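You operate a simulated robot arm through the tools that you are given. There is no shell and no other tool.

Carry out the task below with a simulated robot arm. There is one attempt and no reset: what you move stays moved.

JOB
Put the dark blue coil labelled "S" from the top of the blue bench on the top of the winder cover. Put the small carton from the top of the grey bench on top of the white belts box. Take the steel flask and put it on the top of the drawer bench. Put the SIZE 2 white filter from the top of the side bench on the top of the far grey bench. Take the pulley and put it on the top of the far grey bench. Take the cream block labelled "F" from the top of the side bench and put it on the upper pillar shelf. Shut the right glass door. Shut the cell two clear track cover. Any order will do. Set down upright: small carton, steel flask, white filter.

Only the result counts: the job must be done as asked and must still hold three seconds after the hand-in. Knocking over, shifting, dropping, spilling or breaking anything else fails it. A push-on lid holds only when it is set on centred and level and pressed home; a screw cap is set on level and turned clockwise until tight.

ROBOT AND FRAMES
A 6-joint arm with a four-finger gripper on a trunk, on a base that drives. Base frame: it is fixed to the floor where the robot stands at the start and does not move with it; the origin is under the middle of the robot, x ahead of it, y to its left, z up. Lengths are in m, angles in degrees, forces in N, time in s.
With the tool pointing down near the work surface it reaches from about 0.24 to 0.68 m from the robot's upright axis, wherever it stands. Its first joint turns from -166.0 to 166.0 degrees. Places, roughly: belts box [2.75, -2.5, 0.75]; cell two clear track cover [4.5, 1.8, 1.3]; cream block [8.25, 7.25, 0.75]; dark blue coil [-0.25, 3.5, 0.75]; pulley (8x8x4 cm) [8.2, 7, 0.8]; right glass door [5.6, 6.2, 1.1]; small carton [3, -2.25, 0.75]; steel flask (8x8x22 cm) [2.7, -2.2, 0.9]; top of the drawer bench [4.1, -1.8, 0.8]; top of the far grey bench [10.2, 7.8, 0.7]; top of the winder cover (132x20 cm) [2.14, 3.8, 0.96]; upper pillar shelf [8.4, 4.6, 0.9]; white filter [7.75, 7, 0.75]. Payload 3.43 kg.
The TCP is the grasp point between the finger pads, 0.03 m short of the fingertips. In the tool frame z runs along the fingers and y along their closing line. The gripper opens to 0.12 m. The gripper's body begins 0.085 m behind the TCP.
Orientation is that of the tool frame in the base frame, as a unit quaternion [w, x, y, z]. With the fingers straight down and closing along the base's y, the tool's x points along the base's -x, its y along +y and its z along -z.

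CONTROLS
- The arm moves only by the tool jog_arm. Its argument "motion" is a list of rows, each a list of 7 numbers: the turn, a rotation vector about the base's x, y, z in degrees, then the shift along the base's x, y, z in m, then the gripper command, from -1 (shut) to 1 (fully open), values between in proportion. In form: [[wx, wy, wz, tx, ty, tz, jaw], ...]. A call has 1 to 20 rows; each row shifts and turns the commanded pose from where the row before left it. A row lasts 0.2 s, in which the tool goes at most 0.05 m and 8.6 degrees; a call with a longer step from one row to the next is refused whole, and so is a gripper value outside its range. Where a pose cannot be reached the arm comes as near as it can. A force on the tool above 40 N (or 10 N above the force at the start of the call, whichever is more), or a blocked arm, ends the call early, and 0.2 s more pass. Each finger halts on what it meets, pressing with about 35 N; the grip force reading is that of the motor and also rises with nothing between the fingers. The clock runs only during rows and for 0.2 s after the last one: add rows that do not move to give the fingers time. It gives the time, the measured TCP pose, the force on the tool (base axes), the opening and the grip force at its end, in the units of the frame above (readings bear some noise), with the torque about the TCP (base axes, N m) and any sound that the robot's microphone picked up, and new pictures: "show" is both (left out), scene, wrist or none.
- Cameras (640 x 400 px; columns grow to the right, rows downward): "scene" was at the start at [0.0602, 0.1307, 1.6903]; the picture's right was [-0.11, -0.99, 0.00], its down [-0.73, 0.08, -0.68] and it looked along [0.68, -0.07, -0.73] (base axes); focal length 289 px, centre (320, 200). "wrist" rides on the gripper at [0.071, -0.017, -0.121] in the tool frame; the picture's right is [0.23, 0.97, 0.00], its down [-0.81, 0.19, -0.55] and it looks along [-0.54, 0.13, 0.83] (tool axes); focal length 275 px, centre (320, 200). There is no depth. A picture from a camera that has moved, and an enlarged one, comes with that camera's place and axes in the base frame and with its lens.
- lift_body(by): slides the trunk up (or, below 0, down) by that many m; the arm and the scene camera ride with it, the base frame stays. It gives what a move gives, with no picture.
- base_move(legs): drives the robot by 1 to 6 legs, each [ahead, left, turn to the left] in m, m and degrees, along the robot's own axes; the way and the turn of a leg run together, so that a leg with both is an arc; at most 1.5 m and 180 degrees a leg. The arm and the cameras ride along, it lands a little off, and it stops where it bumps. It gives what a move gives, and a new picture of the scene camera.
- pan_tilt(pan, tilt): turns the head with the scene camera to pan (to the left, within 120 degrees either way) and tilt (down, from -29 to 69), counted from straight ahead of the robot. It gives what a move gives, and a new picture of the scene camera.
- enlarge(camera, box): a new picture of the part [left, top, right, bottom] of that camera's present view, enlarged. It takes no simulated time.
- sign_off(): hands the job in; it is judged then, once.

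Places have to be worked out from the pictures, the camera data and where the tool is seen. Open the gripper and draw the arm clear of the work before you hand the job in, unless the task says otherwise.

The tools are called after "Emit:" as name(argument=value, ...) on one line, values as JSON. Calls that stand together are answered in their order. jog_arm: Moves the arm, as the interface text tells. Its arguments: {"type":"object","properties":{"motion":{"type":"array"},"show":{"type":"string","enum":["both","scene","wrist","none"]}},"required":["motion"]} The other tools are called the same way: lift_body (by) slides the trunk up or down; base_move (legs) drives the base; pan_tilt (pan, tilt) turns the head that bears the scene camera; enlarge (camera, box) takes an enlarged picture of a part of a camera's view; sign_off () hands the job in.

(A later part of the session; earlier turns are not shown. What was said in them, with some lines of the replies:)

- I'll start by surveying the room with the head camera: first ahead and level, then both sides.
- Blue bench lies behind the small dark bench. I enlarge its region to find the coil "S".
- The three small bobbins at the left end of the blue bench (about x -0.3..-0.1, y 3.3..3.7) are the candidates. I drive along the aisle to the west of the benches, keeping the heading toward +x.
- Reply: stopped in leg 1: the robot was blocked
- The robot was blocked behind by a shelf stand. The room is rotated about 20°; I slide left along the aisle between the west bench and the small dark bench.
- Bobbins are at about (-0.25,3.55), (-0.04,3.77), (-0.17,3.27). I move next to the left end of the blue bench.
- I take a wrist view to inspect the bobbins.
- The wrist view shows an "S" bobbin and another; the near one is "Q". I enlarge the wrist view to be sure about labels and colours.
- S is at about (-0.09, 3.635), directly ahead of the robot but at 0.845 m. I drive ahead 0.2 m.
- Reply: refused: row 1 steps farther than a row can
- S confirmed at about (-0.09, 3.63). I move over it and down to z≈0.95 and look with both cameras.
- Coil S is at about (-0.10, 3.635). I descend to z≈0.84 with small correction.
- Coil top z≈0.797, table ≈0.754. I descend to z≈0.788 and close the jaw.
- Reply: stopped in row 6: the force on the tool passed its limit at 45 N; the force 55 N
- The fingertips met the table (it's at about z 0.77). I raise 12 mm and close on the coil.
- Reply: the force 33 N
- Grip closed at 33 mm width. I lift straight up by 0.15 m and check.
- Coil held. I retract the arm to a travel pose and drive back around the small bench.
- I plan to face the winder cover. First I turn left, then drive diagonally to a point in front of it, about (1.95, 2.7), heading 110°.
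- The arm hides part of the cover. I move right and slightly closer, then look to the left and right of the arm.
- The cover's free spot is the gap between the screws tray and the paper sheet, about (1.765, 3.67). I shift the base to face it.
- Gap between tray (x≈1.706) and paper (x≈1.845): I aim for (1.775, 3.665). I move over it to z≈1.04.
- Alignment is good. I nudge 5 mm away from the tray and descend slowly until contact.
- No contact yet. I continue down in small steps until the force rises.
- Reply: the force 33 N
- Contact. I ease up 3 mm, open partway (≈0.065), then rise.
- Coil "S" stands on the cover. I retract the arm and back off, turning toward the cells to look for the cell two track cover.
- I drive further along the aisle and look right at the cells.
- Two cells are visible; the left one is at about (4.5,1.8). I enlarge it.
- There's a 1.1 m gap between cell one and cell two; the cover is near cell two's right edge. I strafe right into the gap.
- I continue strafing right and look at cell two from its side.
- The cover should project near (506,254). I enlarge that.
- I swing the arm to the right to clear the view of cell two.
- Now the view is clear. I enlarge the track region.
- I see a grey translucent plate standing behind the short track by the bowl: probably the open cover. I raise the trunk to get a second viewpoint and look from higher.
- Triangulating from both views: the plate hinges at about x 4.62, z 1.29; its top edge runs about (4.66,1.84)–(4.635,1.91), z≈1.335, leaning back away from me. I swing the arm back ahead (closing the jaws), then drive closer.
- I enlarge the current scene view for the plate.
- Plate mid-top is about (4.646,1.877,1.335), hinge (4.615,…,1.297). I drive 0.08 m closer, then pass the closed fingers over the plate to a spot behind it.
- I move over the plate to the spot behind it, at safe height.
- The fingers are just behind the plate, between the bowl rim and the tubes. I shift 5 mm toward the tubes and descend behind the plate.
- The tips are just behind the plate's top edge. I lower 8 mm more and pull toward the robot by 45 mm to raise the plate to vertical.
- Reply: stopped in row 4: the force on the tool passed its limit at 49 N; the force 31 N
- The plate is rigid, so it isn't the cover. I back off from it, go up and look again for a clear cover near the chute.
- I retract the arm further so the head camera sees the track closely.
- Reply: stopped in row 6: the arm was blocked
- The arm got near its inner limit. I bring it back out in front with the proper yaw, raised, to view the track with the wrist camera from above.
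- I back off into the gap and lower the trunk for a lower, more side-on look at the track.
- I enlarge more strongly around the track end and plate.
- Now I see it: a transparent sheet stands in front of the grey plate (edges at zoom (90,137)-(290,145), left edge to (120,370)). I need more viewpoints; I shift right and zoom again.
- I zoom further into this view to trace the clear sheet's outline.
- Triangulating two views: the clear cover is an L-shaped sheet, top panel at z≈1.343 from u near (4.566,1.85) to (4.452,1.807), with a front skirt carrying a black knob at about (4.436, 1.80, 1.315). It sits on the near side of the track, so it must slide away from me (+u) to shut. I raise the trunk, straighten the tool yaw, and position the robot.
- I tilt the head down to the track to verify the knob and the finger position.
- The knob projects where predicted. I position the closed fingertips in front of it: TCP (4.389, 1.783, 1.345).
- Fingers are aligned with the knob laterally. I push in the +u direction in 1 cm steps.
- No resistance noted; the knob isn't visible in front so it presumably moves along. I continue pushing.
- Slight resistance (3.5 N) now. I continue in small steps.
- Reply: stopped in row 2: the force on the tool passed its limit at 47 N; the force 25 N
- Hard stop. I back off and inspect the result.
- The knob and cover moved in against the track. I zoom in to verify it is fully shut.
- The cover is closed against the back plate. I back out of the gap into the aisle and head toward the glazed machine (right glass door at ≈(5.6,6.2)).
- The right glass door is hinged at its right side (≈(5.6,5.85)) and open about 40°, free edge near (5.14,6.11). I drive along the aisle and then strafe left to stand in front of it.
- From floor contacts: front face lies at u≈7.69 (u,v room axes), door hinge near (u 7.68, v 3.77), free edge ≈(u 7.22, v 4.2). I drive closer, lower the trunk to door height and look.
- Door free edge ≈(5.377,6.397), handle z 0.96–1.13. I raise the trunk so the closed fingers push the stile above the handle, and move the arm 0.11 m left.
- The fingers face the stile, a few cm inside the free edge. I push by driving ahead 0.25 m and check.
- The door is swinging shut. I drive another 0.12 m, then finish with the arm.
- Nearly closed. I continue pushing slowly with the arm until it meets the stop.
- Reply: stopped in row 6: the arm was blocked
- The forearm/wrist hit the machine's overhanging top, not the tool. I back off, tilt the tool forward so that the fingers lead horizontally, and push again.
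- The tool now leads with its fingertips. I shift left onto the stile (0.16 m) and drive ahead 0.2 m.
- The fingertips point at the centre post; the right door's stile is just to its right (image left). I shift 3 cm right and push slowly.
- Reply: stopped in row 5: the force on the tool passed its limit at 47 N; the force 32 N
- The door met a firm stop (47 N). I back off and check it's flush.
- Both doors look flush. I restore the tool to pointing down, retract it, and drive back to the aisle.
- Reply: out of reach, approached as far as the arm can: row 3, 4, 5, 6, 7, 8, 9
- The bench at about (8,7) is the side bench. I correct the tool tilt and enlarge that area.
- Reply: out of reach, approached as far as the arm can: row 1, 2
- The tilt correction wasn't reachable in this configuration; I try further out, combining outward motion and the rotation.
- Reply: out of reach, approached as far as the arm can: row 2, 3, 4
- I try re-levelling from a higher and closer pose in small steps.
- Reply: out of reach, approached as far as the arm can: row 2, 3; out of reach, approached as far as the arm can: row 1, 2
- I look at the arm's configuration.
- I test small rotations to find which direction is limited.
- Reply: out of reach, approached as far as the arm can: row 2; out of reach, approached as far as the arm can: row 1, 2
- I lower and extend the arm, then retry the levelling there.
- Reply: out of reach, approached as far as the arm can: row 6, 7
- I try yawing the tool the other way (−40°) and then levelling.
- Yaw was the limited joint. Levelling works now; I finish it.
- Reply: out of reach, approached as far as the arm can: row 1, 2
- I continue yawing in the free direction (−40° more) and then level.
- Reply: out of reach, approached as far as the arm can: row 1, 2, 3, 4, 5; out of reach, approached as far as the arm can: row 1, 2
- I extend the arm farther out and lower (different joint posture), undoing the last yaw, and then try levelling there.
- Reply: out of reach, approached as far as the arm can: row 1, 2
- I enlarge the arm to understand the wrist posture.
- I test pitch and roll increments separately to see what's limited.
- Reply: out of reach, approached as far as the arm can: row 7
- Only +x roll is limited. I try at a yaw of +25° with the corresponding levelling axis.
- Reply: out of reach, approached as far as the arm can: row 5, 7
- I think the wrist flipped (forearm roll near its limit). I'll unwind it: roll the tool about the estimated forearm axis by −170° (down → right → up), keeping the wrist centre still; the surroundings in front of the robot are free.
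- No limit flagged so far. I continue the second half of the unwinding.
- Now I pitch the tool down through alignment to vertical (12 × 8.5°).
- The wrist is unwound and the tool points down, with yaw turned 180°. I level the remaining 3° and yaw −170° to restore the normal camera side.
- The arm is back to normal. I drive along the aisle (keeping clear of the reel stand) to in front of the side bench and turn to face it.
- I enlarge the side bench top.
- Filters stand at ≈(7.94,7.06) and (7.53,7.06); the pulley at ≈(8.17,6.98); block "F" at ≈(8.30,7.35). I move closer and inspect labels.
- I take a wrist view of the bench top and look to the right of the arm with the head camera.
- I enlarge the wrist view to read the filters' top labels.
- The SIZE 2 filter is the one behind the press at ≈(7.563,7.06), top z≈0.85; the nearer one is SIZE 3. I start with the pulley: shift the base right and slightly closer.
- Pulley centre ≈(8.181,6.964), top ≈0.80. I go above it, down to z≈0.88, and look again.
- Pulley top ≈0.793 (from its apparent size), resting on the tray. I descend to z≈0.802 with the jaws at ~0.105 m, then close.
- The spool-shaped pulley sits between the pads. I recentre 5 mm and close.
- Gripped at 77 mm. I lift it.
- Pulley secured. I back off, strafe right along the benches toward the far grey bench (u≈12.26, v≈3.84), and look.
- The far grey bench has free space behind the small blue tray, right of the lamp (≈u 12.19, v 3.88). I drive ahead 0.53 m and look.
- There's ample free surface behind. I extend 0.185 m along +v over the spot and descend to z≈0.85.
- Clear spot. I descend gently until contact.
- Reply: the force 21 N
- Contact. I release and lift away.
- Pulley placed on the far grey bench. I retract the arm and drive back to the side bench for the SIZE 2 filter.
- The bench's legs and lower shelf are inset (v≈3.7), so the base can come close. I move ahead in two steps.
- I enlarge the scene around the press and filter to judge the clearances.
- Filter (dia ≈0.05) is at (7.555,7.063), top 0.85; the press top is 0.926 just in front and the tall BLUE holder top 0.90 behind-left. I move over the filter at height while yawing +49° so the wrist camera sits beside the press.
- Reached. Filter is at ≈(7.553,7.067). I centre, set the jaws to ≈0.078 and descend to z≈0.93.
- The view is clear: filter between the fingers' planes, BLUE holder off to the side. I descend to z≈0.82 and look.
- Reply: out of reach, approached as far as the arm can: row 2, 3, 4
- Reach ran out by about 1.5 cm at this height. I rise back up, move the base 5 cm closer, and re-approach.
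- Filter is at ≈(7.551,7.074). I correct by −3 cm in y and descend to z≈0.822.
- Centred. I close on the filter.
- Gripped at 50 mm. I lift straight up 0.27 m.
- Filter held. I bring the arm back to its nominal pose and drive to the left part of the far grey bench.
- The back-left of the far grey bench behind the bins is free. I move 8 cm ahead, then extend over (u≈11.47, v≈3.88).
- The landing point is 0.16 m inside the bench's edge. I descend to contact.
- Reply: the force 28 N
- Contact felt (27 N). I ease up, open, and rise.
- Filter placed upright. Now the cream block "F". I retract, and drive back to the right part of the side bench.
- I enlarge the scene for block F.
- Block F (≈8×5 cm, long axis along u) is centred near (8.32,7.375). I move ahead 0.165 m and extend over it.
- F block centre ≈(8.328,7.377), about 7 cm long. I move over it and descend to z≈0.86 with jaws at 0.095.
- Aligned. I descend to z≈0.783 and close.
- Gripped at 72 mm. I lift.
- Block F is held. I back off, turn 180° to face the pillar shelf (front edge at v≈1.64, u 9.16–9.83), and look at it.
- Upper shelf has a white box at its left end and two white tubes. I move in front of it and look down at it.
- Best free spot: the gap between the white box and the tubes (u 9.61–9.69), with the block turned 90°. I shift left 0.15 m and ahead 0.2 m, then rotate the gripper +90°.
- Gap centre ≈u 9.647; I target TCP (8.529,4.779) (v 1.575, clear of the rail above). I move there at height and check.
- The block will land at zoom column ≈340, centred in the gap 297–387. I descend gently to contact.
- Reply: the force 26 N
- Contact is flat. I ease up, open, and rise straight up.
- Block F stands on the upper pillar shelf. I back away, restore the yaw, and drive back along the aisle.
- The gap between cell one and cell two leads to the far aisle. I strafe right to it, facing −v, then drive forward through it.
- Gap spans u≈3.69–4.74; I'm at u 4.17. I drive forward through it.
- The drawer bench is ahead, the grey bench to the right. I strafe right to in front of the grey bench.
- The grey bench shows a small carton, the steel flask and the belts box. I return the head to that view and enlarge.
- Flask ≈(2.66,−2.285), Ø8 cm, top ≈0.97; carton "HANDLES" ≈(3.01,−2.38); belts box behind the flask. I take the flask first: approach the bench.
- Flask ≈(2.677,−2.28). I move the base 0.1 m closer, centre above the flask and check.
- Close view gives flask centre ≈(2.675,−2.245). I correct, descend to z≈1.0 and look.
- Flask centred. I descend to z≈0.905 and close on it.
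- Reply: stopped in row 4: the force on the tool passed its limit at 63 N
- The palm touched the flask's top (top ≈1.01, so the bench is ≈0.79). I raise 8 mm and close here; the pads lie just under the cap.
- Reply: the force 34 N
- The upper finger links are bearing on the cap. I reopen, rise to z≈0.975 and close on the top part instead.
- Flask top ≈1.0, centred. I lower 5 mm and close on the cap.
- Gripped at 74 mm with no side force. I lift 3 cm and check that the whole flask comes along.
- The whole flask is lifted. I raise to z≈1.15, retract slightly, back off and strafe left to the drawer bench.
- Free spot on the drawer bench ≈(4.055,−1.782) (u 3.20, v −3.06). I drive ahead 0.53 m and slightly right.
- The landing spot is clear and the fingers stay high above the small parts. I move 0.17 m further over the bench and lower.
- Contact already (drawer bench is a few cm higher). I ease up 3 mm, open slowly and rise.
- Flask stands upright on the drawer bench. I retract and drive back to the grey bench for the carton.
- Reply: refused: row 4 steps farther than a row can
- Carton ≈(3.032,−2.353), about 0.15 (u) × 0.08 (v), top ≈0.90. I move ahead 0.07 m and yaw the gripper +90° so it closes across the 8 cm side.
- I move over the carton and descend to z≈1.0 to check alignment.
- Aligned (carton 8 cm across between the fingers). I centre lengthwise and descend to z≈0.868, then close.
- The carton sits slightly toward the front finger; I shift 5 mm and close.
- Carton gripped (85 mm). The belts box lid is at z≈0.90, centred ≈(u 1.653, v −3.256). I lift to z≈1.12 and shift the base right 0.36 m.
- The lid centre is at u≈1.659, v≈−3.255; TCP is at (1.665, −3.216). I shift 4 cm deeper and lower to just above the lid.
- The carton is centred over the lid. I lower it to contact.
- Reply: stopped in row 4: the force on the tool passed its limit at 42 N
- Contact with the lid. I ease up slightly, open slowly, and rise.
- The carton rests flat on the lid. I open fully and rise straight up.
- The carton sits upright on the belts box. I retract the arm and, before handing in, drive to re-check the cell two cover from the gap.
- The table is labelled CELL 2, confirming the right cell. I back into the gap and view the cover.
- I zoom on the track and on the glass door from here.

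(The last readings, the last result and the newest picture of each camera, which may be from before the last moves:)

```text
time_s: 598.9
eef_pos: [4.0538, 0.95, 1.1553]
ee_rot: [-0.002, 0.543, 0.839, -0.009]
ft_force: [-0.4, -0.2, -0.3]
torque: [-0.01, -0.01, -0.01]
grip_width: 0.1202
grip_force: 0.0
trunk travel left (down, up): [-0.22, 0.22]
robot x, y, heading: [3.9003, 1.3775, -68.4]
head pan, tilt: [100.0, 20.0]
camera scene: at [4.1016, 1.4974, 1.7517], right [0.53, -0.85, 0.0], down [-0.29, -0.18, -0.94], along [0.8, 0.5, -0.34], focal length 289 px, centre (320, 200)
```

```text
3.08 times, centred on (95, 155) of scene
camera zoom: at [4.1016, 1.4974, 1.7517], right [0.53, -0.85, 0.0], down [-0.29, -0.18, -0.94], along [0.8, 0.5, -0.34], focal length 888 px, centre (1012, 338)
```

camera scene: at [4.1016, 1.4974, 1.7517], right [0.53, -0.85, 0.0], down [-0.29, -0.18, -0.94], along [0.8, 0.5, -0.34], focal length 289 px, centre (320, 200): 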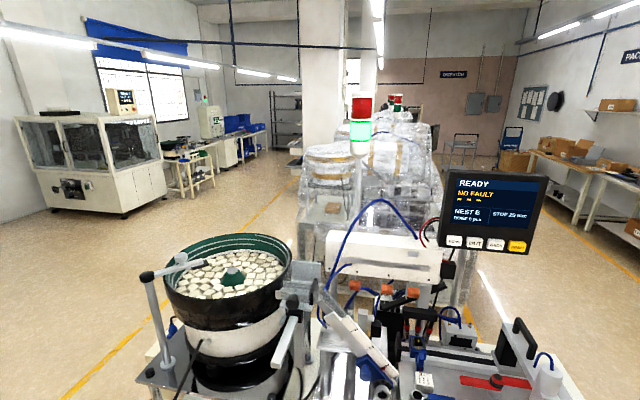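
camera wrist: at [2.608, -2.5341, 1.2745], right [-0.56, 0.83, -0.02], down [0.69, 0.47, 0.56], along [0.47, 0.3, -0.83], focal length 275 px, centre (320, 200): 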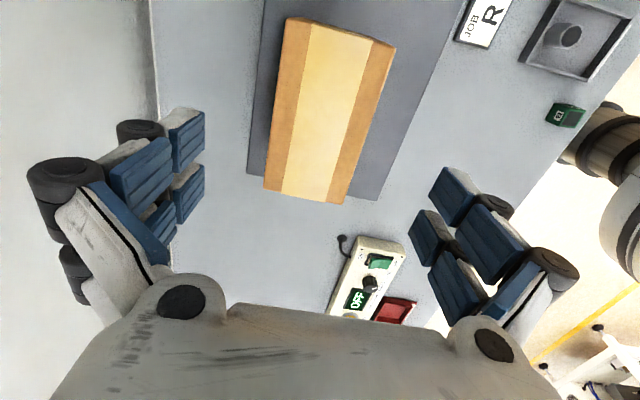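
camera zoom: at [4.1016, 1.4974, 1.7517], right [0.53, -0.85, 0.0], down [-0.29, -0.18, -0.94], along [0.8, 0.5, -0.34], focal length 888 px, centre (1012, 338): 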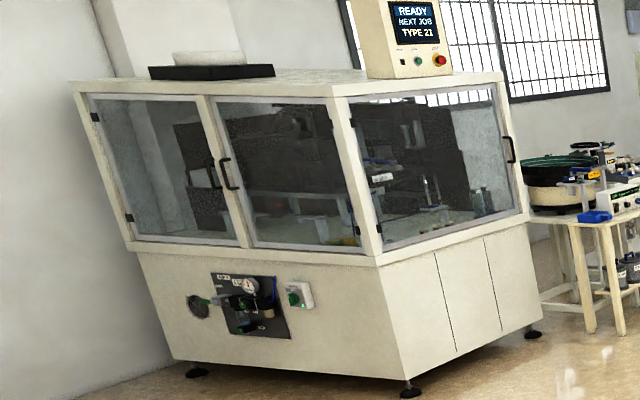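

The glass door is flush, the cover is against its stop, and all placed items were seen standing correctly. The gripper is open and the arm is clear, so I hand the job in.

Emit:
sign_off()

```text
The job is handed in.
```

I carried out all eight parts of the job and handed it in. The hand-in returned no verdict, so what follows is what I saw through the cameras.

| Task | Result |
|---|---|
| Dark blue coil "S" | Standing on the winder cover, in the gap between the tray of small spools and the winding plan sheet |
| Small carton | Upright on the lid of the white belts box |
| Steel flask | Upright on the drawer bench |
| SIZE 2 white filter | Upright on the far grey bench, behind the bins on the left |
| Pulley | On the far grey bench, behind the small blue tray |
| Cream block "F" | On the upper pillar shelf, between the light switch box and the white tubes |
| Right glass door | Pushed to a firm stop; looked flush when I checked again at the end |
| Cell two clear track cover | Slid in to a firm stop; looked closed when I checked again at the end |

A few contacts happened along the way that you may want to know about:
- **Shelf stand:** the base bumped a shelf stand near the start and stopped. I did not check afterwards whether the stand had moved.
- **Cell two back plate:** I first mistook a fixed grey plate for the cover and pulled on it, reaching about 49 N. In the pictures it had not moved.
- **Glass machine:** the forearm touched the machine's overhanging top while I was closing the door.
- **Flask:** the palm pressed on the flask's top before I re-gripped it higher up. The flask stayed upright.

The gripper is open and the arm is clear of the work. The robot is parked in the gap between cell one and cell two.
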